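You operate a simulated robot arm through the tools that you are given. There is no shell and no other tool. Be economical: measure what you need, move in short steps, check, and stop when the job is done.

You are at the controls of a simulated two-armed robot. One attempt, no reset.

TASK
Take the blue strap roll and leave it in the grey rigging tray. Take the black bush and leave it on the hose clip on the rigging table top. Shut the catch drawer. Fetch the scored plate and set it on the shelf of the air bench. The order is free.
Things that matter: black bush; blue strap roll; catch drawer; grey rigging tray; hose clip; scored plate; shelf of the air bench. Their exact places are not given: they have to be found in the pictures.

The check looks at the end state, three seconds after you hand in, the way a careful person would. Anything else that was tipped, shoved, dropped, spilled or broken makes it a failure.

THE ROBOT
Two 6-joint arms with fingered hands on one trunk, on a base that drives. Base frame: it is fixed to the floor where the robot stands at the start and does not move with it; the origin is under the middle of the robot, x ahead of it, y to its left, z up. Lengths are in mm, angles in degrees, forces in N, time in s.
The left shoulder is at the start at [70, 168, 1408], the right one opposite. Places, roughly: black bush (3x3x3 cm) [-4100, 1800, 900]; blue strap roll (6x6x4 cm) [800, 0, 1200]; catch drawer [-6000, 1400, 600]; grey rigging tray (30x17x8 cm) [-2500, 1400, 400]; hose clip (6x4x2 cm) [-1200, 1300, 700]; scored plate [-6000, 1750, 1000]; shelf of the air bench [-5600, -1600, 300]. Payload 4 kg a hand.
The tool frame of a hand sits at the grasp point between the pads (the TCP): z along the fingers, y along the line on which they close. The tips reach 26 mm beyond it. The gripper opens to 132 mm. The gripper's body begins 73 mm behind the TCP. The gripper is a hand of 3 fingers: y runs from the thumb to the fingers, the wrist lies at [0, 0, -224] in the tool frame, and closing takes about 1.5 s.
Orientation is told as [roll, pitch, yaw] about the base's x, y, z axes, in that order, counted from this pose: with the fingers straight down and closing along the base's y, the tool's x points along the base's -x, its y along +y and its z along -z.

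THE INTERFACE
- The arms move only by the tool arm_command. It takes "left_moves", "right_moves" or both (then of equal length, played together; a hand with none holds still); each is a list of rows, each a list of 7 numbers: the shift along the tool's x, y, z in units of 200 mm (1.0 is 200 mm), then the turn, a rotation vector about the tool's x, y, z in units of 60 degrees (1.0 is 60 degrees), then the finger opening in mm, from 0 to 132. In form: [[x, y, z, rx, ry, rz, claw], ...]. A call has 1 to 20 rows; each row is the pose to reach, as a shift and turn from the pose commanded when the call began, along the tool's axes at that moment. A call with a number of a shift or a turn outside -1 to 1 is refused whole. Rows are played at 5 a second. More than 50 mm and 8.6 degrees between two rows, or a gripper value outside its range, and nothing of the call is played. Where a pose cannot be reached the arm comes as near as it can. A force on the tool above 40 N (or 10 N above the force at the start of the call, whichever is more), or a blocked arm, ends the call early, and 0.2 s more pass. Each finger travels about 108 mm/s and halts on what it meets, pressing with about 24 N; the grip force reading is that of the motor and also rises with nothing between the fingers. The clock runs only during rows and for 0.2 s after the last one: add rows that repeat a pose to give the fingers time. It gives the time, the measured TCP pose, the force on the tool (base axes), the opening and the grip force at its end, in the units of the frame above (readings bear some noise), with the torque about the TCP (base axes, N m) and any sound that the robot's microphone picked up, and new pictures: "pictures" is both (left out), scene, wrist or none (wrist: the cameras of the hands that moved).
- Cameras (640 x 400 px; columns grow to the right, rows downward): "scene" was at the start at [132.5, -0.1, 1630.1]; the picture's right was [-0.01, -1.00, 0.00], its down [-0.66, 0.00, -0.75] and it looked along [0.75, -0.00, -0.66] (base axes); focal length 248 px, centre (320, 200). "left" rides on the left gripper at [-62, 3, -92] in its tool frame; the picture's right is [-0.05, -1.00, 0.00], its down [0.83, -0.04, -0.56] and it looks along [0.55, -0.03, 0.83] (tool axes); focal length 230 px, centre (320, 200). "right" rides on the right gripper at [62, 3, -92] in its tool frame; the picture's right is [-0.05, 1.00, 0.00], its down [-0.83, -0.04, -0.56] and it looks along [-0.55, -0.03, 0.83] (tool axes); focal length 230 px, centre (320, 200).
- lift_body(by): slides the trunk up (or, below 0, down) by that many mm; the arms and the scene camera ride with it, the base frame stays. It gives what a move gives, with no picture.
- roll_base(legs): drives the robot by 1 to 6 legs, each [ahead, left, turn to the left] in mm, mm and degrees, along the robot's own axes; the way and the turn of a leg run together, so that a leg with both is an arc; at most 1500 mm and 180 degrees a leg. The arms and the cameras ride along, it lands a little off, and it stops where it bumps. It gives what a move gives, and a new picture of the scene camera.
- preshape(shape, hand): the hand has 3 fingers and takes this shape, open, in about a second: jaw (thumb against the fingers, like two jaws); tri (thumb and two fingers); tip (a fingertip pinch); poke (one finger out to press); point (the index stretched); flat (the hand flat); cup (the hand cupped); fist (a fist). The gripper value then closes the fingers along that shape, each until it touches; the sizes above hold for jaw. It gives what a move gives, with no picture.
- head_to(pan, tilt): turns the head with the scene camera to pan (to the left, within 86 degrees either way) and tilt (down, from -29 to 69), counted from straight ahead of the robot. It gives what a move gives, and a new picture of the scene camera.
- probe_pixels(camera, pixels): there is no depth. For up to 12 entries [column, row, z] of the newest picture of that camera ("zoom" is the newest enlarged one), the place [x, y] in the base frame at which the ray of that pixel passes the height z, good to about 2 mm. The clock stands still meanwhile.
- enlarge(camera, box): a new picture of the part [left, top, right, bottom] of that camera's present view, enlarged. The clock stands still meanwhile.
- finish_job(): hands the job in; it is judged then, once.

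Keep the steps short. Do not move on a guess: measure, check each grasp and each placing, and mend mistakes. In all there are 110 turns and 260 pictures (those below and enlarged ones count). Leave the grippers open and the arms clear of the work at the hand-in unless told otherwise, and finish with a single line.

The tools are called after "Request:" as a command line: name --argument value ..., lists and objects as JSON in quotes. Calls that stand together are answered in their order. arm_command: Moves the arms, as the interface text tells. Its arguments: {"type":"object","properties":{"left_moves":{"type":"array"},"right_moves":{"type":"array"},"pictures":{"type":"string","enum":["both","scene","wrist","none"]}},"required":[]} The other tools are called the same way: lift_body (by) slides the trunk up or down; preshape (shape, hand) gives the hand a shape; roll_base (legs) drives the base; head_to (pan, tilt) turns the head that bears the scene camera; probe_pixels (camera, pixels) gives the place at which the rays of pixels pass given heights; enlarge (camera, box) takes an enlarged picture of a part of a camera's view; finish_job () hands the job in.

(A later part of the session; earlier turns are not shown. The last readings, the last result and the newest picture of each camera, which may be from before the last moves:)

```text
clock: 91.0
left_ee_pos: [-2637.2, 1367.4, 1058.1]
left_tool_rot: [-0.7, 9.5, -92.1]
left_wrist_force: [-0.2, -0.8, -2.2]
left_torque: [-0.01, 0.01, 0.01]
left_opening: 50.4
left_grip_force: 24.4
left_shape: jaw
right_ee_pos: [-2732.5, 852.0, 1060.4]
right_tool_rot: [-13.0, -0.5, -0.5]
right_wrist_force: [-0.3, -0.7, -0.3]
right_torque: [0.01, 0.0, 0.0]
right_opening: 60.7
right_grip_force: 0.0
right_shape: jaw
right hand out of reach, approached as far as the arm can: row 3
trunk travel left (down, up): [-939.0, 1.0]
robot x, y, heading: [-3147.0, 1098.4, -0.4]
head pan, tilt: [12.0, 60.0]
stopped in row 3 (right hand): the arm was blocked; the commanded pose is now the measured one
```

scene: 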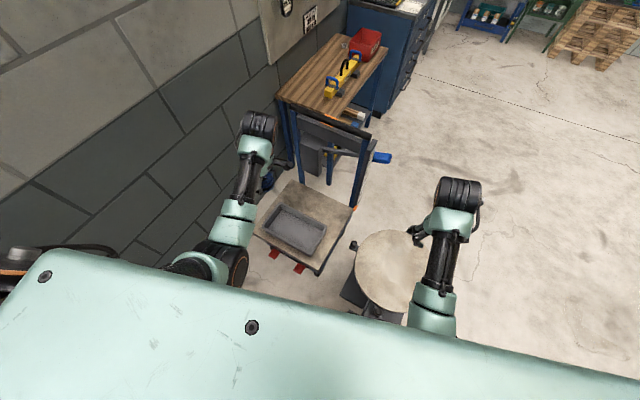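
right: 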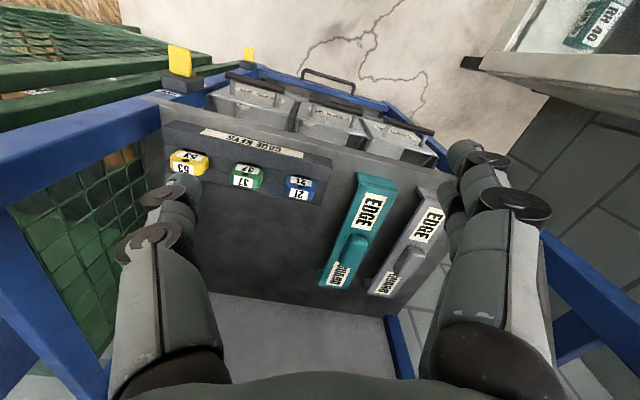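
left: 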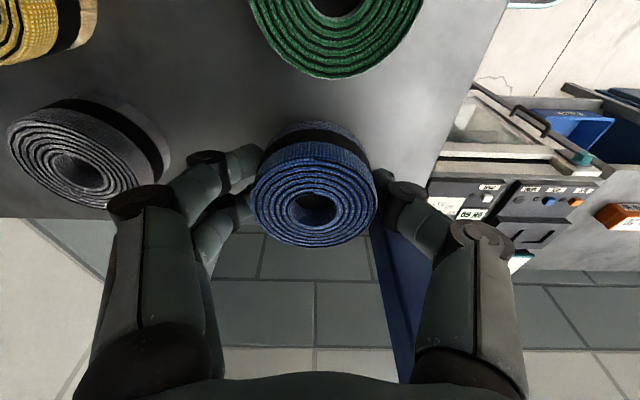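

The right arm is at a joint limit sideways. Instead I swing the right hand's fingers up/forward 60° about its wrist so it will stay above the stool (z≈380) when the trunk goes down.

Request:
arm_command --right_moves '[[-0.12, 0, -0.02, 0, -0.125, 0, 60], [-0.25, 0, -0.06, 0, -0.25, 0, 60], [-0.38, 0, -0.11, 0, -0.375, 0, 60], [-0.51, 0, -0.17, 0, -0.5, 0, 60], [-0.64, 0, -0.25, 0, -0.625, 0, 60], [-0.76, 0, -0.34, 0, -0.75, 0, 60], [-0.87, 0, -0.45, 0, -0.875, 0, 60], [-0.97, 0, -0.56, 0, -1.0, 0, 60]]' --pictures "scene"

```text
clock: 92.8
left_ee_pos: [-2637.8, 1367.5, 1057.1]
left_tool_rot: [-0.5, 9.5, -92.1]
left_wrist_force: [-0.3, 0.6, -2.3]
left_torque: [0.01, 0.01, -0.03]
left_opening: 50.4
left_grip_force: 23.8
left_shape: jaw
right_ee_pos: [-2539.9, 876.5, 1173.1]
right_tool_rot: [-24.9, -58.2, 20.9]
right_wrist_force: [-0.1, 0.6, 0.0]
right_torque: [-0.02, 0.03, 0.01]
right_opening: 60.9
right_grip_force: 0.0
right_shape: jaw
trunk travel left (down, up): [-939.0, 1.0]
robot x, y, heading: [-3145.3, 1094.5, -0.3]
head pan, tilt: [12.0, 60.0]
```

scene: 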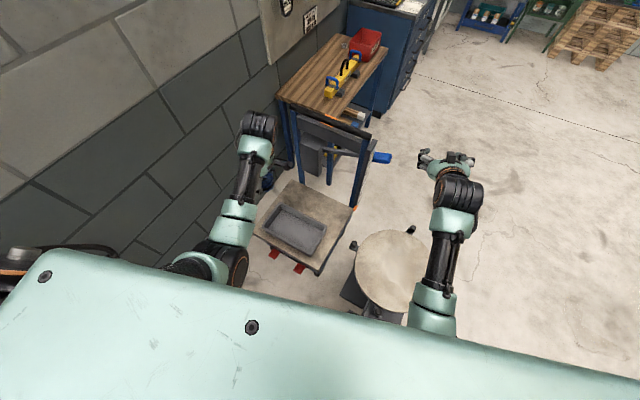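

Right arm is fine. Now move the left hand over the tray centre (99 mm forward, 23 mm right), then lower the trunk in steps.

Request:
arm_command --left_moves '[[-0.04, 0.165, -0.007, 0, 0, 0, 45], [-0.08, 0.33, -0.014, 0, 0, 0, 45], [-0.115, 0.494, -0.02, 0, 0, 0, 45], [-0.115, 0.494, -0.02, 0, 0, 0, 45]]' --pictures "none"

Request:
lift_body --by -400

Request:
enlarge --camera "left" --box '[0, 0, 640, 400]'

Request:
head_to --pan 20 --tilt 50

```text
clock: 93.8
left_ee_pos: [-2540.8, 1340.9, 1056.8]
left_tool_rot: [-0.6, 9.5, -92.1]
left_wrist_force: [-0.2, 0.2, -2.6]
left_torque: [-0.02, -0.03, -0.01]
left_opening: 50.0
left_grip_force: 24.0
left_shape: jaw
right_ee_pos: [-2541.0, 876.8, 1174.2]
right_tool_rot: [-25.0, -58.3, 20.9]
right_wrist_force: [0.3, -0.5, 0.1]
right_torque: [0.01, 0.02, -0.01]
right_opening: 60.8
right_grip_force: 0.1
right_shape: jaw
trunk travel left (down, up): [-939.0, 1.0]
robot x, y, heading: [-3142.6, 1098.4, -0.1]
head pan, tilt: [12.0, 60.0]
```

```text
clock: 97.6
left_ee_pos: [-2540.7, 1341.3, 656.9]
left_tool_rot: [-0.7, 9.5, -92.1]
left_wrist_force: [-0.2, -0.1, -2.1]
left_torque: [0.03, 0.0, 0.0]
left_opening: 50.3
left_grip_force: 24.2
left_shape: jaw
right_ee_pos: [-2541.6, 875.3, 771.8]
right_tool_rot: [-24.9, -58.2, 20.8]
right_wrist_force: [0.1, 0.0, -0.3]
right_torque: [0.0, -0.02, 0.0]
right_opening: 60.7
right_grip_force: 0.0
right_shape: jaw
trunk travel left (down, up): [-539.0, 401.0]
robot x, y, heading: [-3144.1, 1096.7, -0.1]
head pan, tilt: [12.0, 60.0]
```

```text
1.00 times, centred on (320, 200) of left (not enlarged: the box is as wide or as high as the picture)
```

zoom: 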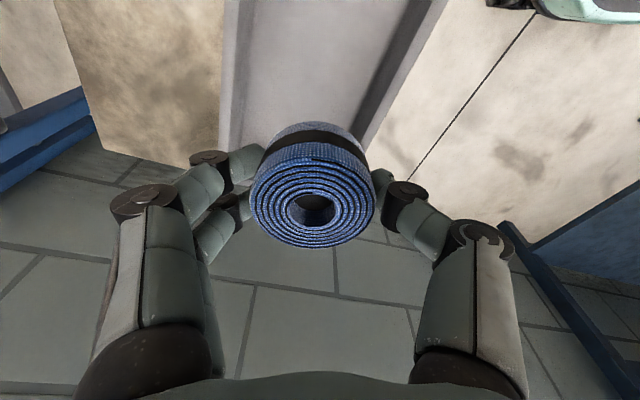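

```text
clock: 98.3
left_ee_pos: [-2539.7, 1341.6, 655.9]
left_tool_rot: [-0.6, 9.5, -92.0]
left_wrist_force: [0.0, -0.2, -2.0]
left_torque: [-0.03, 0.02, -0.04]
left_opening: 50.3
left_grip_force: 23.3
left_shape: jaw
right_ee_pos: [-2540.5, 875.1, 773.8]
right_tool_rot: [-24.9, -58.1, 20.9]
right_wrist_force: [0.1, 0.2, 0.0]
right_torque: [0.03, -0.02, 0.01]
right_opening: 60.8
right_grip_force: 0.1
right_shape: jaw
trunk travel left (down, up): [-539.0, 401.0]
robot x, y, heading: [-3142.8, 1095.3, -0.3]
head pan, tilt: [20.0, 50.0]
```

scene: 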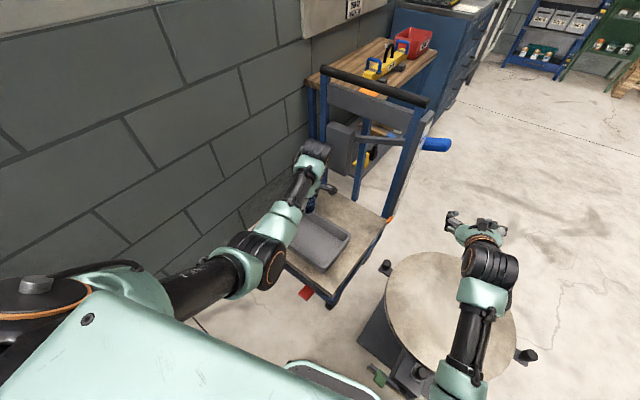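

Request:
enlarge --camera "scene" --box '[250, 180, 410, 300]'

Request:
probe_pixels --camera "scene" --pixels '[[312, 213, 480], [350, 241, 480], [327, 271, 480], [318, 262, 480], [389, 218, 400]]'

```text
3.33 times, centred on (330, 240) of scene
```

zoom: 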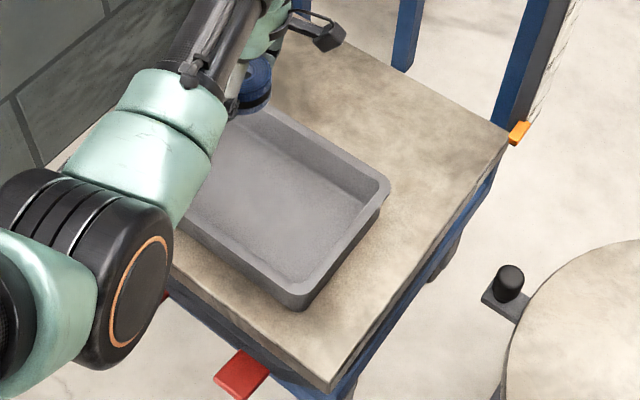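

```text
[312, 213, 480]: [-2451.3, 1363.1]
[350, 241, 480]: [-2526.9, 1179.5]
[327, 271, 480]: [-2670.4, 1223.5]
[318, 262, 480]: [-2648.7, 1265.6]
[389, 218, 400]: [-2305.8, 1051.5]
```

Request:
probe_pixels --camera "zoom" --pixels '[[388, 188, 480], [298, 305, 480], [265, 108, 480], [185, 215, 480], [280, 210, 404]]'

```text
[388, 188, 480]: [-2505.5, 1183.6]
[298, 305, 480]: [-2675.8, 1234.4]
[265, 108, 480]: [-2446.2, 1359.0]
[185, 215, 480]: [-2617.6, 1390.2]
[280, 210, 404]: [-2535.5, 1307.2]
```

Tray centre confirmed ≈(-2542,1351). Lower the trunk 190 mm more, then check.

Request:
lift_body --by -190

Request:
arm_command --left_moves '[[0.008, 0, 0.04, 0, 0, 0, 45], [0.016, 0, 0.08, 0, 0, 0, 45], [0.016, 0, 0.08, 0, 0, 0, 45]]' --pictures "both"

```text
clock: 100.4
left_ee_pos: [-2540.4, 1340.7, 466.2]
left_tool_rot: [-0.6, 9.5, -92.0]
left_wrist_force: [-0.3, 0.5, -1.3]
left_torque: [-0.01, 0.0, -0.02]
left_opening: 50.3
left_grip_force: 24.4
left_shape: jaw
right_ee_pos: [-2541.7, 875.9, 582.3]
right_tool_rot: [-24.9, -58.2, 20.9]
right_wrist_force: [1.1, -0.5, 0.2]
right_torque: [0.01, 0.04, 0.02]
right_opening: 60.6
right_grip_force: 0.1
right_shape: jaw
trunk travel left (down, up): [-349.0, 591.0]
robot x, y, heading: [-3144.9, 1095.8, -0.4]
head pan, tilt: [20.0, 50.0]
```

```text
clock: 101.2
left_ee_pos: [-2540.8, 1346.8, 450.3]
left_tool_rot: [-0.6, 9.4, -92.0]
left_wrist_force: [-0.1, -0.3, -1.0]
left_torque: [0.04, 0.01, 0.0]
left_opening: 50.3
left_grip_force: 23.8
left_shape: jaw
right_ee_pos: [-2540.4, 875.6, 583.1]
right_tool_rot: [-24.9, -58.2, 20.9]
right_wrist_force: [-0.1, -0.5, 0.8]
right_torque: [-0.02, 0.04, 0.01]
right_opening: 60.7
right_grip_force: 0.1
right_shape: jaw
trunk travel left (down, up): [-349.0, 591.0]
robot x, y, heading: [-3142.4, 1095.4, -0.2]
head pan, tilt: [20.0, 50.0]
```

scene: 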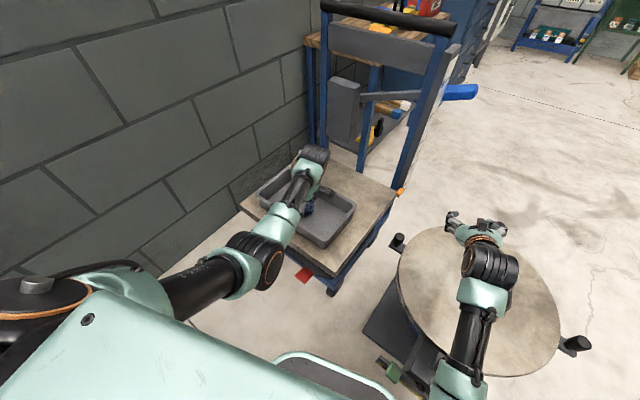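
left: 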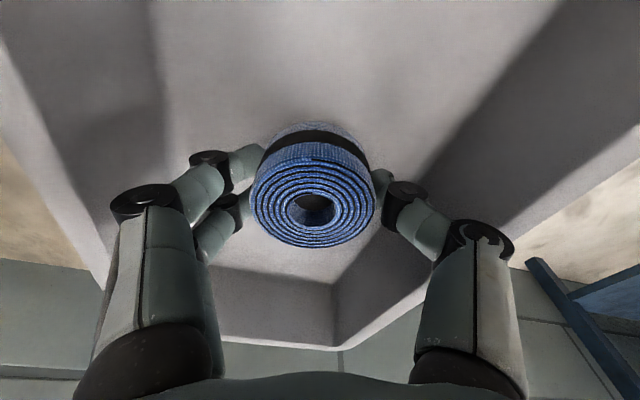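

Roll is inside the tray. Lower ~11 mm more and read the force.

Request:
arm_command --left_moves '[[0.004, 0, 0.02, 0, 0, 0, 45], [0.008, 0, 0.04, 0, 0, 0, 45], [0.01, 0, 0.055, 0, 0, 0, 45]]' --pictures "none"

```text
clock: 102.0
left_ee_pos: [-2540.8, 1351.3, 439.9]
left_tool_rot: [-0.7, 9.5, -92.1]
left_wrist_force: [0.7, -0.4, -1.6]
left_torque: [-0.02, 0.03, 0.0]
left_opening: 50.3
left_grip_force: 24.2
left_shape: jaw
right_ee_pos: [-2543.0, 877.6, 583.7]
right_tool_rot: [-24.9, -58.3, 20.9]
right_wrist_force: [0.6, -0.3, 0.1]
right_torque: [0.01, -0.02, 0.0]
right_opening: 61.0
right_grip_force: 0.0
right_shape: jaw
trunk travel left (down, up): [-349.0, 591.0]
robot x, y, heading: [-3147.4, 1099.3, -0.6]
head pan, tilt: [20.0, 50.0]
```

No contact yet; a few mm more.

Request:
arm_command --left_moves '[[0.002, 0, 0.015, 0, 0, 0, 45], [0.004, 0, 0.03, 0, 0, 0, 45]]' --pictures "wrist"

```text
clock: 102.6
left_ee_pos: [-2541.6, 1351.0, 434.9]
left_tool_rot: [-0.6, 9.5, -92.1]
left_wrist_force: [0.0, 0.4, -0.4]
left_torque: [-0.03, 0.0, 0.0]
left_opening: 50.4
left_grip_force: 24.4
left_shape: jaw
right_ee_pos: [-2541.8, 875.6, 582.3]
right_tool_rot: [-24.9, -58.2, 21.0]
right_wrist_force: [0.2, 0.4, 0.1]
right_torque: [-0.02, 0.04, 0.01]
right_opening: 60.7
right_grip_force: 0.0
right_shape: jaw
trunk travel left (down, up): [-349.0, 591.0]
robot x, y, heading: [-3143.5, 1098.8, -0.0]
head pan, tilt: [20.0, 50.0]
```

left: 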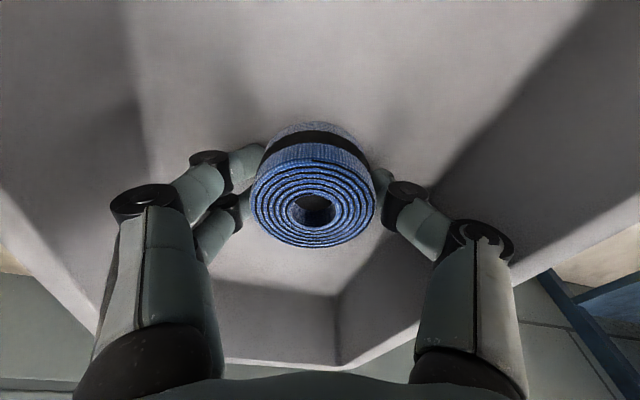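

Force near zero (weight starting to be borne). Two more mm steps, then open moderately.

Request:
arm_command --left_moves '[[0.002, 0, 0.015, 0, 0, 0, 45], [0.003, 0, 0.025, 0, 0, 0, 45], [0.003, 0, 0.025, 0, 0, 0, 45]]' --pictures "none"

```text
clock: 103.4
left_ee_pos: [-2540.4, 1354.0, 432.5]
left_tool_rot: [-0.1, 9.5, -92.1]
left_wrist_force: [0.5, -2.5, 16.7]
left_torque: [-0.19, -0.28, -0.07]
left_opening: 50.4
left_grip_force: 24.0
left_shape: jaw
right_ee_pos: [-2543.3, 874.8, 584.0]
right_tool_rot: [-24.8, -58.4, 20.8]
right_wrist_force: [0.0, 0.0, 0.4]
right_torque: [-0.01, 0.03, -0.02]
right_opening: 60.5
right_grip_force: 0.1
right_shape: jaw
trunk travel left (down, up): [-349.0, 591.0]
robot x, y, heading: [-3143.4, 1097.7, -0.3]
head pan, tilt: [20.0, 50.0]
```

Contact at 16.7 N. I ease up 2 mm, open to 90 mm, and then lift straight out.

Request:
arm_command --left_moves '[[-0.001, 0, -0.01, 0, 0, 0, 50], [-0.001, 0, -0.01, 0, 0, 0, 70], [-0.001, 0, -0.01, 0, 0, 0, 90], [-0.001, 0, -0.01, 0, 0, 0, 90], [-0.001, 0, -0.01, 0, 0, 0, 90]]' --pictures "wrist"

```text
clock: 104.6
left_ee_pos: [-2541.0, 1353.8, 432.8]
left_tool_rot: [-0.5, 9.5, -92.2]
left_wrist_force: [-4.9, 1.0, 13.1]
left_torque: [-0.18, -0.39, -0.03]
left_opening: 82.6
left_grip_force: 0.0
left_shape: jaw
right_ee_pos: [-2542.8, 876.3, 584.5]
right_tool_rot: [-25.0, -58.4, 20.9]
right_wrist_force: [-0.7, 0.5, 0.0]
right_torque: [0.0, -0.01, 0.01]
right_opening: 60.7
right_grip_force: 0.0
right_shape: jaw
trunk travel left (down, up): [-349.0, 591.0]
robot x, y, heading: [-3143.8, 1095.7, -0.3]
head pan, tilt: [20.0, 50.0]
```

left: 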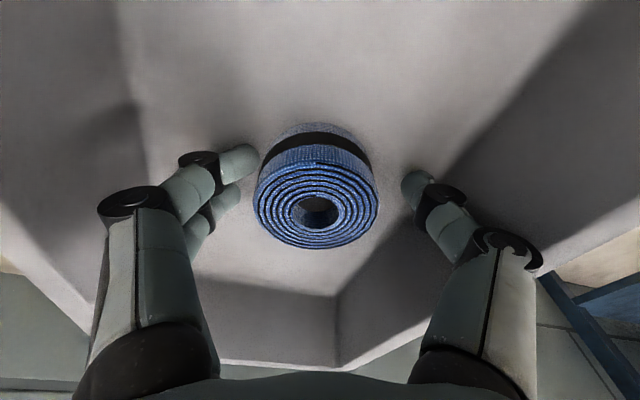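

Released. Lift straight out with arm 40 mm, then raise the trunk 500 mm.

Request:
arm_command --left_moves '[[0.016, 0, -0.1, 0, 0, 0, 90], [0.033, 0, -0.2, 0, 0, 0, 90]]' --pictures "none"

Request:
lift_body --by 550

Request:
enlarge --camera "left" --box '[0, 0, 640, 400]'

Request:
head_to --pan 80 --tilt 40

```text
clock: 105.2
left_ee_pos: [-2541.6, 1352.3, 470.9]
left_tool_rot: [-0.7, 9.3, -92.1]
left_wrist_force: [0.5, 0.4, -0.1]
left_torque: [-0.04, -0.03, -0.03]
left_opening: 89.6
left_grip_force: 0.0
left_shape: jaw
right_ee_pos: [-2541.2, 875.7, 582.3]
right_tool_rot: [-24.8, -58.1, 20.9]
right_wrist_force: [0.6, -0.3, -0.3]
right_torque: [-0.01, 0.01, 0.02]
right_opening: 60.5
right_grip_force: 0.0
right_shape: jaw
trunk travel left (down, up): [-349.0, 591.0]
robot x, y, heading: [-3146.4, 1100.4, -0.2]
head pan, tilt: [20.0, 50.0]
```

```text
refused: 550 is not a number from -400 to 400
```

```text
1.00 times, centred on (320, 200) of left (not enlarged: the box is as wide or as high as the picture)
```

zoom: 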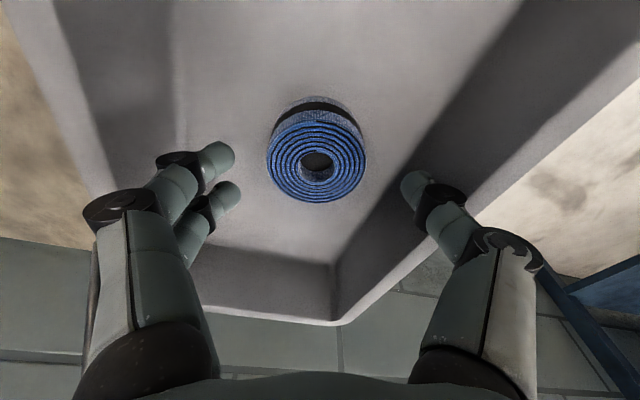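

```text
clock: 106.5
left_ee_pos: [-2542.1, 1352.5, 471.9]
left_tool_rot: [-0.6, 9.5, -92.2]
left_wrist_force: [0.3, 0.7, 0.3]
left_torque: [0.02, 0.02, 0.02]
left_opening: 89.6
left_grip_force: 0.0
left_shape: jaw
right_ee_pos: [-2540.1, 876.0, 583.5]
right_tool_rot: [-24.9, -58.2, 20.8]
right_wrist_force: [0.5, 0.0, 0.4]
right_torque: [0.0, 0.01, -0.02]
right_opening: 60.7
right_grip_force: 0.0
right_shape: jaw
trunk travel left (down, up): [-349.0, 591.0]
robot x, y, heading: [-3144.6, 1096.9, -0.1]
head pan, tilt: [80.0, 40.0]
```

scene: 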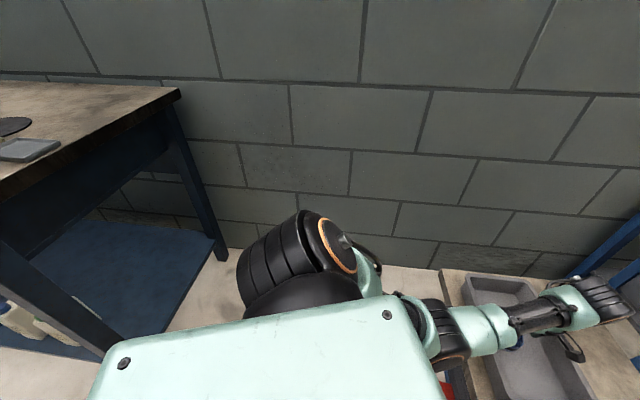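

The roll sits flat in the tray. I raise the trunk, back away and turn left to face the bench with the bush.

Request:
lift_body --by 400

Request:
lift_body --by 189

Request:
roll_base --legs '[[-200, -300, 0], [0, 0, 90]]'

Request:
head_to --pan 35 --tilt 40

```text
clock: 110.3
left_ee_pos: [-2541.9, 1353.1, 870.1]
left_tool_rot: [-0.6, 9.5, -92.2]
left_wrist_force: [0.4, 0.0, -0.5]
left_torque: [-0.02, 0.03, 0.0]
left_opening: 89.2
left_grip_force: 0.0
left_shape: jaw
right_ee_pos: [-2541.5, 876.2, 982.6]
right_tool_rot: [-24.9, -58.2, 21.0]
right_wrist_force: [-0.9, 0.1, -0.4]
right_torque: [-0.04, -0.02, -0.02]
right_opening: 60.6
right_grip_force: 0.0
right_shape: jaw
trunk travel left (down, up): [-749.0, 191.0]
robot x, y, heading: [-3146.6, 1097.4, -0.2]
head pan, tilt: [80.0, 40.0]
```

```text
clock: 112.4
left_ee_pos: [-2541.9, 1354.1, 1059.8]
left_tool_rot: [-0.7, 9.5, -92.1]
left_wrist_force: [0.4, 0.7, -0.2]
left_torque: [0.0, -0.01, -0.01]
left_opening: 89.7
left_grip_force: 0.2
left_shape: jaw
right_ee_pos: [-2540.9, 876.1, 1171.4]
right_tool_rot: [-24.8, -58.2, 20.9]
right_wrist_force: [0.7, 0.5, -0.8]
right_torque: [0.0, 0.01, 0.0]
right_opening: 60.6
right_grip_force: 0.1
right_shape: jaw
trunk travel left (down, up): [-938.0, 2.0]
robot x, y, heading: [-3143.8, 1096.9, -0.2]
head pan, tilt: [80.0, 40.0]
```

```text
clock: 114.0
left_ee_pos: [-2665.8, 1382.9, 1058.8]
left_tool_rot: [-0.7, 9.4, -81.0]
left_wrist_force: [-0.1, -0.4, 0.2]
left_torque: [-0.02, -0.01, 0.03]
left_opening: 89.5
left_grip_force: 0.0
left_shape: jaw
right_ee_pos: [-2574.5, 915.1, 1172.0]
right_tool_rot: [-24.8, -58.3, 31.9]
right_wrist_force: [-0.9, -0.2, 0.9]
right_torque: [0.02, 0.01, 0.01]
right_opening: 60.1
right_grip_force: 0.1
right_shape: jaw
trunk travel left (down, up): [-938.0, 2.0]
robot x, y, heading: [-3205.8, 1010.9, 10.6]
head pan, tilt: [80.0, 40.0]
stopped in leg 1: the robot was blocked; the commanded pose is now the measured one
```

scene: 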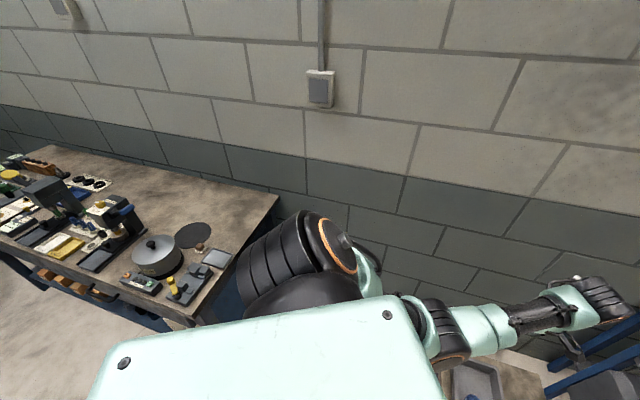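

```text
clock: 115.1
left_ee_pos: [-2666.3, 1380.7, 1059.3]
left_tool_rot: [-0.7, 9.5, -81.0]
left_wrist_force: [-0.5, 0.3, -0.3]
left_torque: [-0.01, -0.04, 0.0]
left_opening: 89.6
left_grip_force: 0.1
left_shape: jaw
right_ee_pos: [-2573.9, 912.6, 1172.0]
right_tool_rot: [-24.6, -58.3, 31.9]
right_wrist_force: [0.8, 0.3, 0.4]
right_torque: [-0.02, -0.05, -0.03]
right_opening: 60.0
right_grip_force: 0.1
right_shape: jaw
trunk travel left (down, up): [-938.0, 2.0]
robot x, y, heading: [-3213.7, 1016.3, 10.8]
head pan, tilt: [35.0, 40.0]
```

scene: 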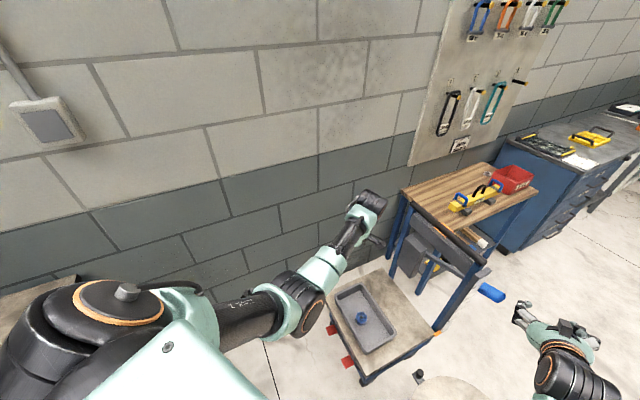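

Base touched the stool's foot again. I back off straight 280 mm, then look at the stool.

Request:
roll_base --legs '[[-280, 0, 0]]'

Request:
head_to --pan -30 --tilt 50

Request:
enlarge --camera "scene" --box '[220, 130, 460, 310]'

```text
clock: 117.1
left_ee_pos: [-2939.3, 1326.8, 1058.9]
left_tool_rot: [-0.7, 9.6, -81.3]
left_wrist_force: [-0.4, 0.6, -0.5]
left_torque: [0.0, -0.03, -0.03]
left_opening: 89.7
left_grip_force: 0.0
left_shape: jaw
right_ee_pos: [-2848.8, 858.4, 1169.2]
right_tool_rot: [-24.5, -58.2, 31.4]
right_wrist_force: [-0.1, -0.7, -0.2]
right_torque: [-0.02, -0.01, -0.01]
right_opening: 60.3
right_grip_force: 0.1
right_shape: jaw
trunk travel left (down, up): [-938.0, 2.0]
robot x, y, heading: [-3484.9, 961.4, 10.6]
head pan, tilt: [35.0, 40.0]
```

scene: 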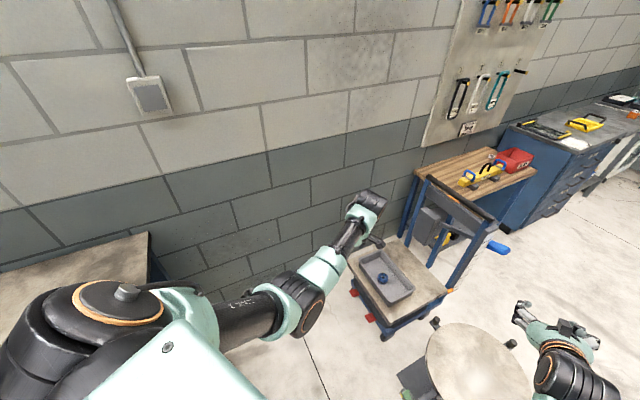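

```text
clock: 118.5
left_ee_pos: [-2941.4, 1325.3, 1060.6]
left_tool_rot: [-0.6, 9.5, -81.2]
left_wrist_force: [-0.1, -0.1, 0.1]
left_torque: [0.0, 0.01, -0.03]
left_opening: 89.6
left_grip_force: 0.0
left_shape: jaw
right_ee_pos: [-2850.5, 857.2, 1171.7]
right_tool_rot: [-24.6, -58.3, 31.5]
right_wrist_force: [-1.0, -0.4, 0.3]
right_torque: [0.02, -0.02, 0.0]
right_opening: 60.2
right_grip_force: 0.0
right_shape: jaw
trunk travel left (down, up): [-938.0, 2.0]
robot x, y, heading: [-3487.4, 960.8, 10.6]
head pan, tilt: [-30.0, 50.0]
```

scene: 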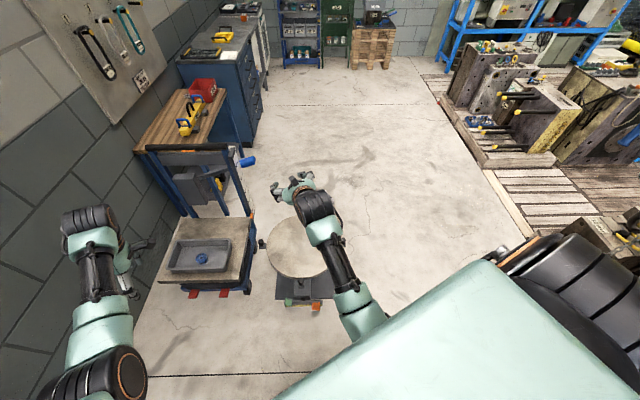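

```text
2.22 times, centred on (340, 220) of scene
```

zoom: 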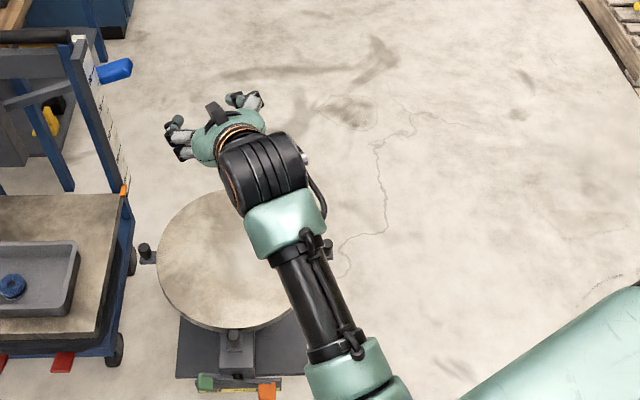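

Request:
probe_pixels --camera "zoom" --pixels '[[177, 377, 5], [182, 318, 5], [200, 385, 60], [265, 388, 60], [157, 262, 380], [232, 330, 380], [310, 365, 5], [115, 360, 0]]'

```text
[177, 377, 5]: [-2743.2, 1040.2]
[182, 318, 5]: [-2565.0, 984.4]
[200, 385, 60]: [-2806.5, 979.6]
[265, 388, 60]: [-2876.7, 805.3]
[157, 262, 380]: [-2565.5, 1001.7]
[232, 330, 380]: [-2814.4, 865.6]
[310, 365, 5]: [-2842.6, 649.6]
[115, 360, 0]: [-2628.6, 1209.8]
```

Comparing plate corners with earlier pictures ((-2743,1040) then (-2732,1042); (-2381,926) before), the stool has not moved. I now slide right 250 mm, turn left to face the bench, and look.

Request:
roll_base --legs '[[0, -250, 0], [0, 0, 79.5]]'

Request:
head_to --pan 30 --tilt 30

Request:
enlarge --camera "scene" --box '[240, 120, 480, 270]'

```text
clock: 123.6
left_ee_pos: [-3695.9, 1327.0, 1060.2]
left_tool_rot: [-0.6, 9.6, -2.3]
left_wrist_force: [1.3, -0.2, 0.1]
left_torque: [-0.02, -0.02, -0.03]
left_opening: 89.8
left_grip_force: 0.0
left_shape: jaw
right_ee_pos: [-3217.9, 1324.6, 1171.9]
right_tool_rot: [-24.6, -58.3, 110.5]
right_wrist_force: [-0.5, 0.3, -0.6]
right_torque: [-0.02, 0.0, -0.04]
right_opening: 60.3
right_grip_force: 0.1
right_shape: jaw
trunk travel left (down, up): [-938.0, 2.0]
robot x, y, heading: [-3442.2, 724.0, 89.5]
head pan, tilt: [-30.0, 50.0]
```

scene: 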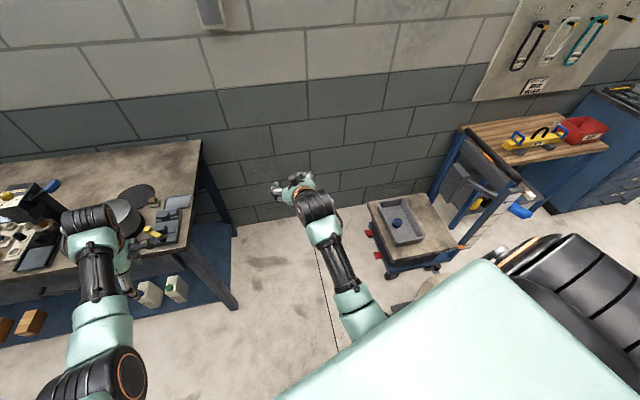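

```text
clock: 124.9
left_ee_pos: [-3695.7, 1326.2, 1061.2]
left_tool_rot: [-0.5, 9.5, -2.3]
left_wrist_force: [-0.6, -0.1, -0.9]
left_torque: [-0.01, 0.01, 0.0]
left_opening: 89.6
left_grip_force: 0.2
left_shape: jaw
right_ee_pos: [-3218.7, 1325.5, 1171.4]
right_tool_rot: [-24.5, -58.2, 110.5]
right_wrist_force: [0.8, -0.5, -0.3]
right_torque: [0.02, 0.02, -0.01]
right_opening: 60.2
right_grip_force: 0.0
right_shape: jaw
trunk travel left (down, up): [-938.0, 2.0]
robot x, y, heading: [-3439.3, 721.0, 89.6]
head pan, tilt: [30.0, 30.0]
```

scene: 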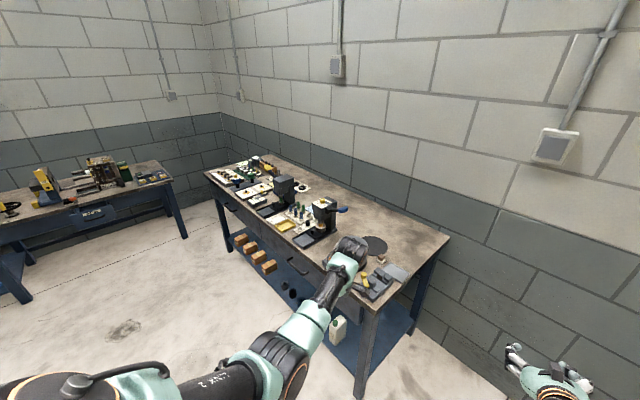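

```text
2.67 times, centred on (360, 195) of scene
```

zoom: 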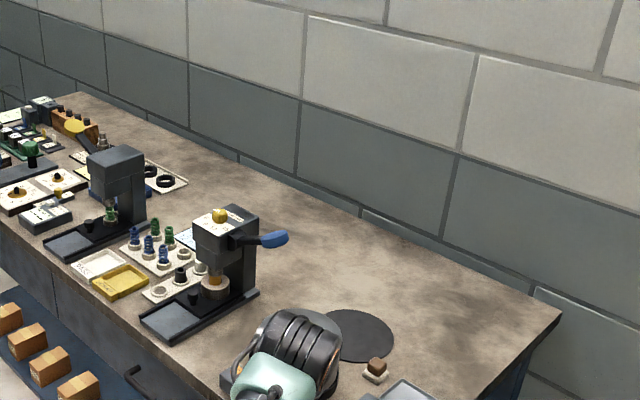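

Small parts with pegs are near zoom (180,275). I move to x≈-4100, in front of the bench, for a closer look.

Request:
roll_base --legs '[[50, 660, 0]]'

Request:
head_to --pan 0 --tilt 40

Request:
enlarge --camera "scene" --box '[220, 120, 440, 260]'

```text
clock: 128.7
left_ee_pos: [-4356.3, 1390.6, 1061.6]
left_tool_rot: [-0.6, 9.6, -3.0]
left_wrist_force: [0.5, 1.0, -0.3]
left_torque: [0.01, 0.01, 0.0]
left_opening: 89.8
left_grip_force: 0.1
left_shape: jaw
right_ee_pos: [-3878.6, 1381.6, 1171.7]
right_tool_rot: [-24.6, -58.3, 109.6]
right_wrist_force: [-0.5, -0.2, 0.2]
right_torque: [0.0, -0.02, 0.01]
right_opening: 60.2
right_grip_force: 0.0
right_shape: jaw
trunk travel left (down, up): [-938.0, 2.0]
robot x, y, heading: [-4108.4, 783.5, 88.7]
head pan, tilt: [30.0, 30.0]
```

scene: 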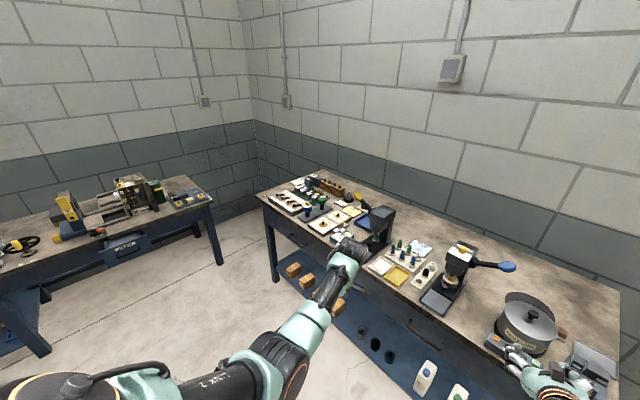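

```text
clock: 129.6
left_ee_pos: [-4356.6, 1389.6, 1061.2]
left_tool_rot: [-0.6, 9.5, -3.0]
left_wrist_force: [0.9, 1.1, -1.1]
left_torque: [0.0, -0.02, 0.01]
left_opening: 89.8
left_grip_force: 0.0
left_shape: jaw
right_ee_pos: [-3880.0, 1381.7, 1172.8]
right_tool_rot: [-24.7, -58.2, 109.6]
right_wrist_force: [-0.9, -1.2, 0.0]
right_torque: [0.02, 0.0, 0.0]
right_opening: 60.1
right_grip_force: 0.1
right_shape: jaw
trunk travel left (down, up): [-938.0, 2.0]
robot x, y, heading: [-4110.6, 784.8, 88.9]
head pan, tilt: [0.0, 40.0]
```

scene: 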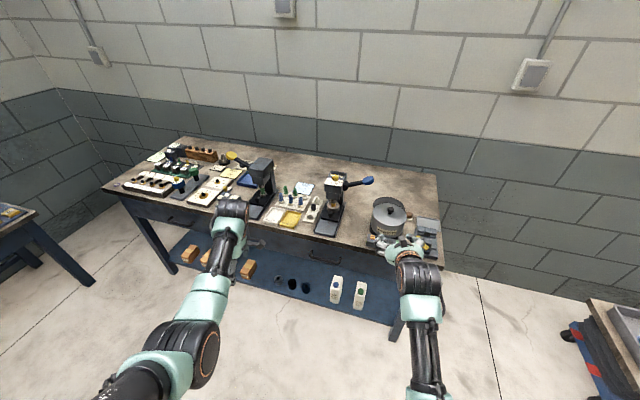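

```text
2.86 times, centred on (330, 190) of scene
```

zoom: 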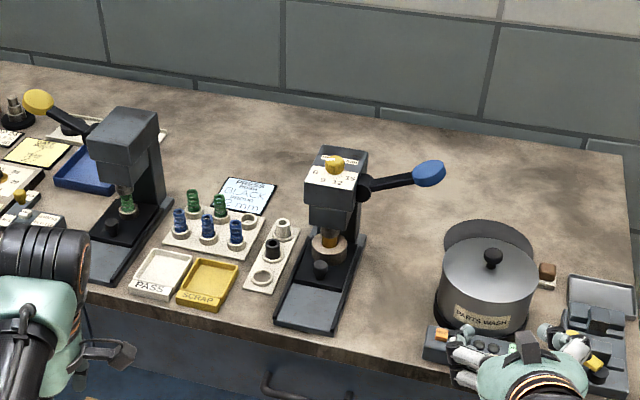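

Request:
enlarge --camera "scene" --box '[270, 175, 350, 235]'

```text
6.67 times, centred on (310, 205) of scene
```

zoom: 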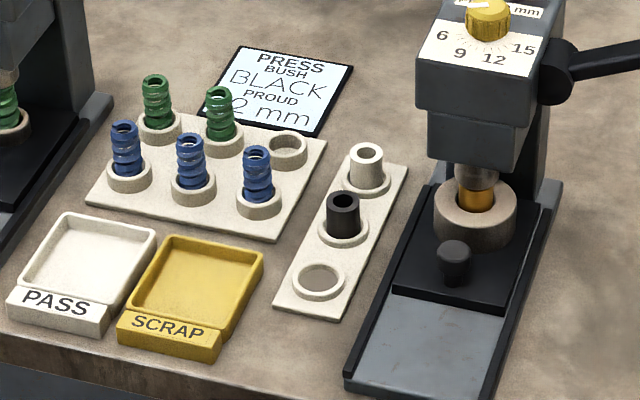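

Request:
probe_pixels --camera "zoom" --pixels '[[343, 200, 900], [343, 200, 940], [365, 152, 940], [318, 280, 900], [275, 310, 900], [338, 320, 900], [405, 165, 900], [470, 275, 960], [490, 20, 1150], [640, 45, 1050], [165, 330, 900]]'

Request:
probe_pixels --camera "scene" --pixels '[[389, 320, 0], [170, 268, 0], [437, 270, 900], [105, 187, 900]]'

```text
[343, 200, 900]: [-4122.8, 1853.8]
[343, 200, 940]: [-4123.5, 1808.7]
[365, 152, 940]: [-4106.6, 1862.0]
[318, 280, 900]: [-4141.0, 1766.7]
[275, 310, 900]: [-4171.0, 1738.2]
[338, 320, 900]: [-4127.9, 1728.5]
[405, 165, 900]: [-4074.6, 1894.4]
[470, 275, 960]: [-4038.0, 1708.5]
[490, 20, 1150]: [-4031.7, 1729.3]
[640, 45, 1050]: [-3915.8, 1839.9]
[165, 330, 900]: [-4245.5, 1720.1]
```

```text
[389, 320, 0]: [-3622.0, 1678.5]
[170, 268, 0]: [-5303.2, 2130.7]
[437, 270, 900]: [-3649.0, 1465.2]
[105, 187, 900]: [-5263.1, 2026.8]
```

The black bush stands in a cup in a board (between a white bush behind and an empty cup in front, with a press to its right). The bench is turned ~-19°, so I'll face heading ≈71°. I want the thumb on the far side and the camera on the left, so I rotate the left hand +180° about vertical here in free space.

Request:
arm_command --left_moves '[[0, 0, 0, 0.0206, 0, -0.1232, 90], [0, 0, 0, 0.0412, 0, -0.2465, 90], [0, 0, 0, 0.0619, 0, -0.3697, 90], [0, 0, 0, 0.0825, 0, -0.493, 90], [0, 0, 0, 0.1031, 0, -0.6162, 90], [0, 0, 0, 0.1237, 0, -0.7395, 90], [0, 0, 0, 0.1444, 0, -0.8627, 90], [0, 0, 0, 0.165, 0, -0.986, 90]]' --pictures "none"

Request:
arm_command --left_moves '[[0, 0, 0, 0.0206, 0, -0.1232, 90], [0, 0, 0, 0.0412, 0, -0.2465, 90], [0, 0, 0, 0.0619, 0, -0.3697, 90], [0, 0, 0, 0.0825, 0, -0.493, 90], [0, 0, 0, 0.1031, 0, -0.6162, 90], [0, 0, 0, 0.1237, 0, -0.7395, 90], [0, 0, 0, 0.1444, 0, -0.8627, 90], [0, 0, 0, 0.165, 0, -0.986, 90]]' --pictures "none"

Request:
arm_command --left_moves '[[0, 0, 0, 0.0206, 0, -0.1232, 90], [0, 0, 0, 0.0412, 0, -0.2465, 90], [0, 0, 0, 0.0619, 0, -0.3697, 90], [0, 0, 0, 0.0825, 0, -0.493, 80], [0, 0, 0, 0.1031, 0, -0.6162, 70], [0, 0, 0, 0.1237, 0, -0.7395, 60], [0, 0, 0, 0.1444, 0, -0.8627, 55], [0, 0, 0, 0.165, 0, -0.986, 55]]' --pictures "scene"

```text
clock: 131.4
left_ee_pos: [-4356.3, 1389.6, 1060.7]
left_tool_rot: [-0.2, 10.1, 57.1]
left_wrist_force: [0.3, 0.5, 0.1]
left_torque: [0.01, 0.01, 0.02]
left_opening: 89.4
left_grip_force: 0.2
left_shape: jaw
right_ee_pos: [-3878.9, 1382.5, 1172.7]
right_tool_rot: [-24.7, -58.3, 109.7]
right_wrist_force: [0.9, -0.1, 0.6]
right_torque: [-0.02, 0.01, 0.03]
right_opening: 60.1
right_grip_force: 0.0
right_shape: jaw
trunk travel left (down, up): [-938.0, 2.0]
robot x, y, heading: [-4112.0, 779.7, 88.9]
head pan, tilt: [0.0, 40.0]
```

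```text
clock: 133.2
left_ee_pos: [-4357.5, 1390.5, 1061.3]
left_tool_rot: [0.2, 10.0, 117.2]
left_wrist_force: [-0.5, -0.5, -0.4]
left_torque: [0.01, 0.0, 0.03]
left_opening: 89.6
left_grip_force: 0.0
left_shape: jaw
right_ee_pos: [-3879.2, 1381.3, 1171.2]
right_tool_rot: [-24.7, -58.3, 109.7]
right_wrist_force: [0.5, -0.3, -1.3]
right_torque: [0.01, -0.01, -0.02]
right_opening: 60.1
right_grip_force: 0.1
right_shape: jaw
trunk travel left (down, up): [-938.0, 2.0]
robot x, y, heading: [-4111.7, 784.6, 88.6]
head pan, tilt: [0.0, 40.0]
```

```text
clock: 135.0
left_ee_pos: [-4358.3, 1390.7, 1060.3]
left_tool_rot: [0.7, 9.5, 173.2]
left_wrist_force: [0.1, 1.0, 0.7]
left_torque: [0.04, -0.03, 0.01]
left_opening: 55.5
left_grip_force: 0.0
left_shape: jaw
left hand out of reach, approached as far as the arm can: row 8
right_ee_pos: [-3879.3, 1381.2, 1171.8]
right_tool_rot: [-24.6, -58.3, 109.7]
right_wrist_force: [0.0, 0.2, -0.7]
right_torque: [0.03, -0.02, -0.02]
right_opening: 60.5
right_grip_force: 0.1
right_shape: jaw
trunk travel left (down, up): [-938.0, 2.0]
robot x, y, heading: [-4112.3, 781.3, 88.7]
head pan, tilt: [0.0, 40.0]
```

scene: 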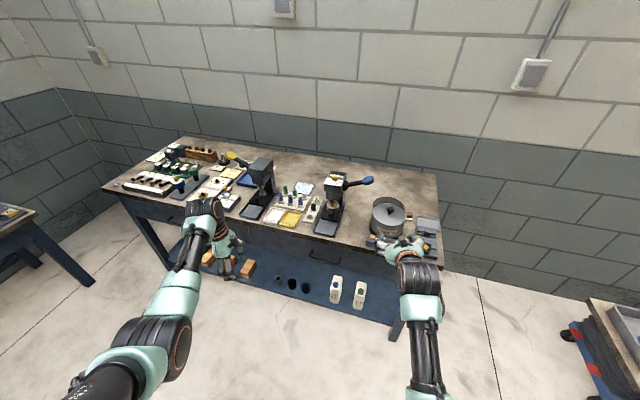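

Rotation done (near its limit, fine). Before approaching I raise the right hand 100 mm and pull it back 100 mm so it stays clear of the bench items.

Request:
arm_command --right_moves '[[-0.045, -0.028, -0.169, 0, 0, 0, 60], [-0.09, -0.056, -0.337, 0, 0, 0, 60], [-0.135, -0.085, -0.506, 0, 0, 0, 60], [-0.18, -0.113, -0.675, 0, 0, 0, 60], [-0.18, -0.113, -0.675, 0, 0, 0, 60]]' --pictures "none"

Request:
roll_base --legs '[[0, 0, -11.5]]'

Request:
enlarge --camera "left" --box '[0, 0, 640, 400]'

```text
clock: 135.9
left_ee_pos: [-4358.4, 1389.3, 1059.4]
left_tool_rot: [0.6, 9.5, 173.1]
left_wrist_force: [0.1, -0.4, 0.0]
left_torque: [0.03, 0.05, 0.03]
left_opening: 55.5
left_grip_force: 0.1
left_shape: jaw
right_ee_pos: [-3843.3, 1307.5, 1259.2]
right_tool_rot: [-42.3, -54.1, 125.3]
right_wrist_force: [0.3, -0.3, -0.2]
right_torque: [0.04, -0.04, 0.02]
right_opening: 60.0
right_grip_force: 0.0
right_shape: jaw
right hand out of reach, approached as far as the arm can: row 4
trunk travel left (down, up): [-938.0, 2.0]
robot x, y, heading: [-4113.4, 783.4, 88.6]
head pan, tilt: [0.0, 40.0]
stopped in row 4 (right hand): the arm was blocked; the commanded pose is now the measured one
```

```text
clock: 137.0
left_ee_pos: [-4234.3, 1426.9, 1059.7]
left_tool_rot: [0.5, 9.6, 161.6]
left_wrist_force: [-0.2, 0.0, 0.8]
left_torque: [-0.02, -0.01, -0.02]
left_opening: 55.9
left_grip_force: 0.0
left_shape: jaw
right_ee_pos: [-3745.4, 1246.0, 1259.3]
right_tool_rot: [-42.3, -54.1, 113.9]
right_wrist_force: [0.1, -0.2, -0.6]
right_torque: [0.02, 0.02, 0.02]
right_opening: 60.6
right_grip_force: 0.0
right_shape: jaw
trunk travel left (down, up): [-938.0, 2.0]
robot x, y, heading: [-4107.4, 780.9, 77.5]
head pan, tilt: [0.0, 40.0]
```

scene: 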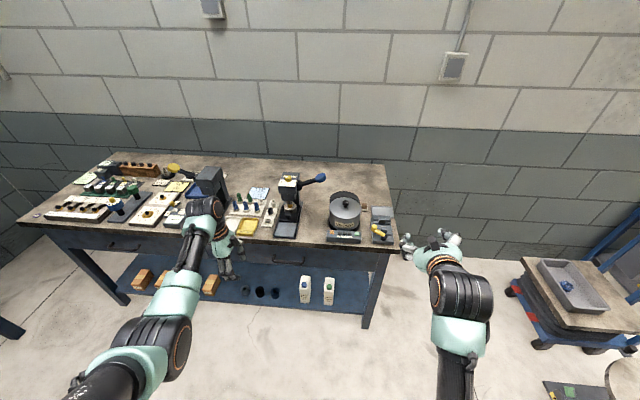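

```text
1.00 times, centred on (320, 200) of left (not enlarged: the box is as wide or as high as the picture)
```

zoom: 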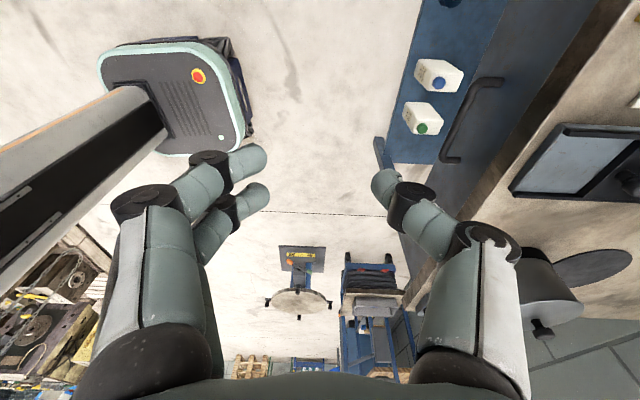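

Request:
roll_base --legs '[[200, -21, 0]]'

Request:
enlarge --camera "scene" --box '[220, 150, 320, 250]'

Request:
enlarge --camera "left" --box '[0, 0, 640, 400]'

```text
clock: 138.6
left_ee_pos: [-4168.9, 1614.9, 1062.9]
left_tool_rot: [0.5, 9.5, 161.7]
left_wrist_force: [0.8, 0.0, 0.6]
left_torque: [0.04, -0.01, 0.04]
left_opening: 55.8
left_grip_force: 0.0
left_shape: jaw
right_ee_pos: [-3681.7, 1431.5, 1261.2]
right_tool_rot: [-42.7, -54.2, 114.2]
right_wrist_force: [-0.8, 0.2, 0.7]
right_torque: [0.0, -0.01, 0.02]
right_opening: 59.8
right_grip_force: 0.1
right_shape: jaw
trunk travel left (down, up): [-938.0, 2.0]
robot x, y, heading: [-4046.6, 973.8, 77.7]
head pan, tilt: [0.0, 40.0]
```

scene: 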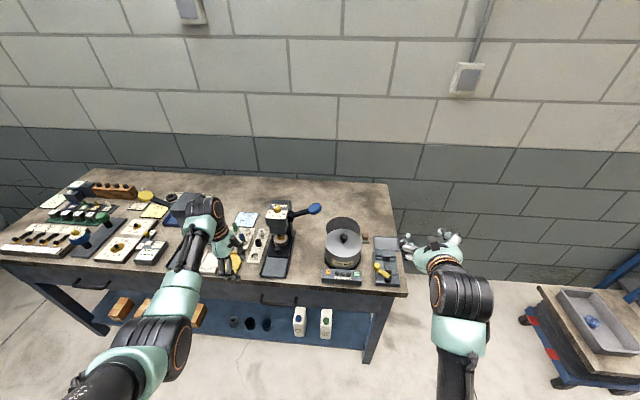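

```text
4.00 times, centred on (270, 200) of scene
```

zoom: 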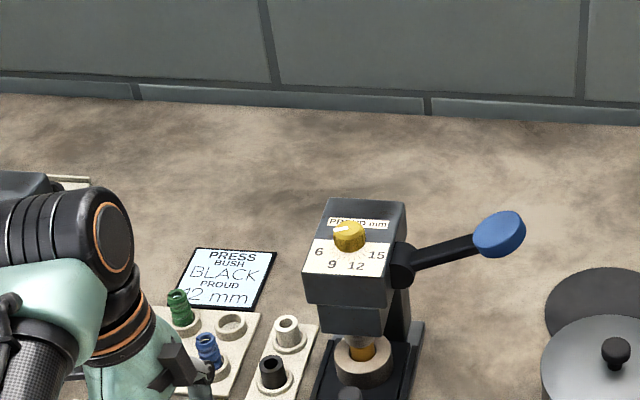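

```text
1.00 times, centred on (320, 200) of left (not enlarged: the box is as wide or as high as the picture)
```

zoom: 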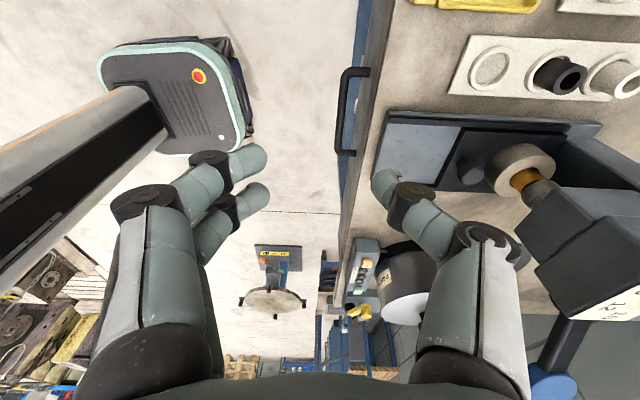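

Request:
probe_pixels --camera "zoom" --pixels '[[570, 78, 930], [570, 78, 950], [570, 78, 970], [488, 68, 920], [632, 80, 950], [520, 260, 1100], [380, 110, 900]]'

Request:
probe_pixels --camera "scene" --pixels '[[258, 242, 930], [258, 242, 950], [258, 242, 970], [262, 232, 950], [266, 225, 1100], [290, 225, 1100]]'

```text
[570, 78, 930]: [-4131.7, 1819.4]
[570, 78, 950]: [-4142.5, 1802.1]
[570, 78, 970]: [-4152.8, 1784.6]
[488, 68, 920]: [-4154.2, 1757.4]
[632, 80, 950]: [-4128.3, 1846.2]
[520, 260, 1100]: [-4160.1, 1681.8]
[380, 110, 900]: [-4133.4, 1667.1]
```

```text
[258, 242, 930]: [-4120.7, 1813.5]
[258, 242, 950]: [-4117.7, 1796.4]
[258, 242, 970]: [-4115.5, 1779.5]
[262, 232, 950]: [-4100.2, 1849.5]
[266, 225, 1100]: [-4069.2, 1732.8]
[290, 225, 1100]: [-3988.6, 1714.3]
```

Views agree on bush top z≈912 at ≈(-4122,1834), press head ≥60 mm to its right. Drive 224 mm ahead in two legs, then check.

Request:
roll_base --legs '[[150, 2, 0]]'

Request:
enlarge --camera "left" --box '[0, 0, 640, 400]'

Request:
probe_pixels --camera "zoom" --pixels '[[320, 200, 912]]'

```text
clock: 140.0
left_ee_pos: [-4138.1, 1756.0, 1062.0]
left_tool_rot: [0.5, 9.4, 161.6]
left_wrist_force: [-1.0, -0.2, 0.0]
left_torque: [0.03, -0.06, -0.01]
left_opening: 55.7
left_grip_force: 0.1
left_shape: jaw
right_ee_pos: [-3650.9, 1574.3, 1261.5]
right_tool_rot: [-42.5, -54.2, 114.1]
right_wrist_force: [0.3, -0.3, -0.2]
right_torque: [0.02, 0.03, 0.0]
right_opening: 60.3
right_grip_force: 0.0
right_shape: jaw
trunk travel left (down, up): [-938.0, 2.0]
robot x, y, heading: [-4015.1, 1116.2, 77.2]
head pan, tilt: [0.0, 40.0]
```

scene: 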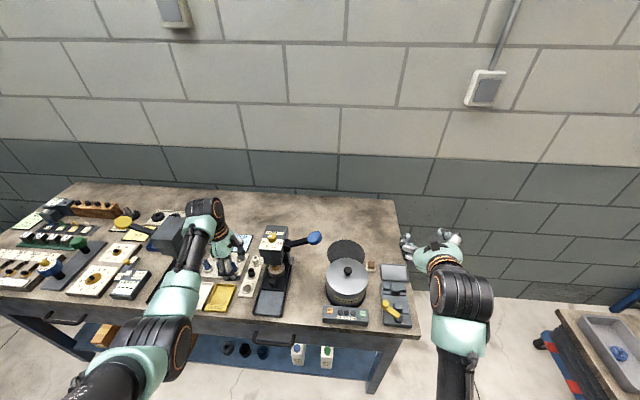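

```text
1.00 times, centred on (320, 200) of left (not enlarged: the box is as wide or as high as the picture)
```

zoom: 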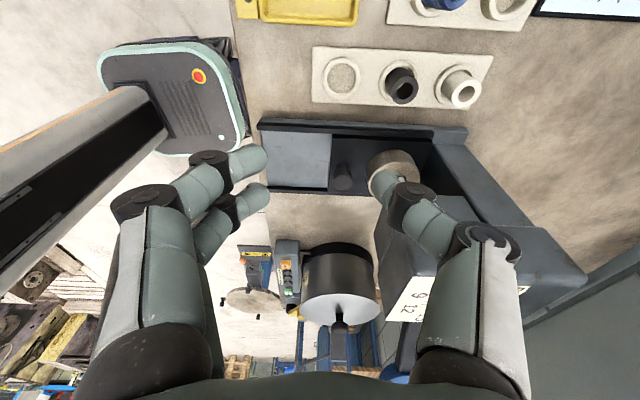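

```text
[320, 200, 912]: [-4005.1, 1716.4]
```

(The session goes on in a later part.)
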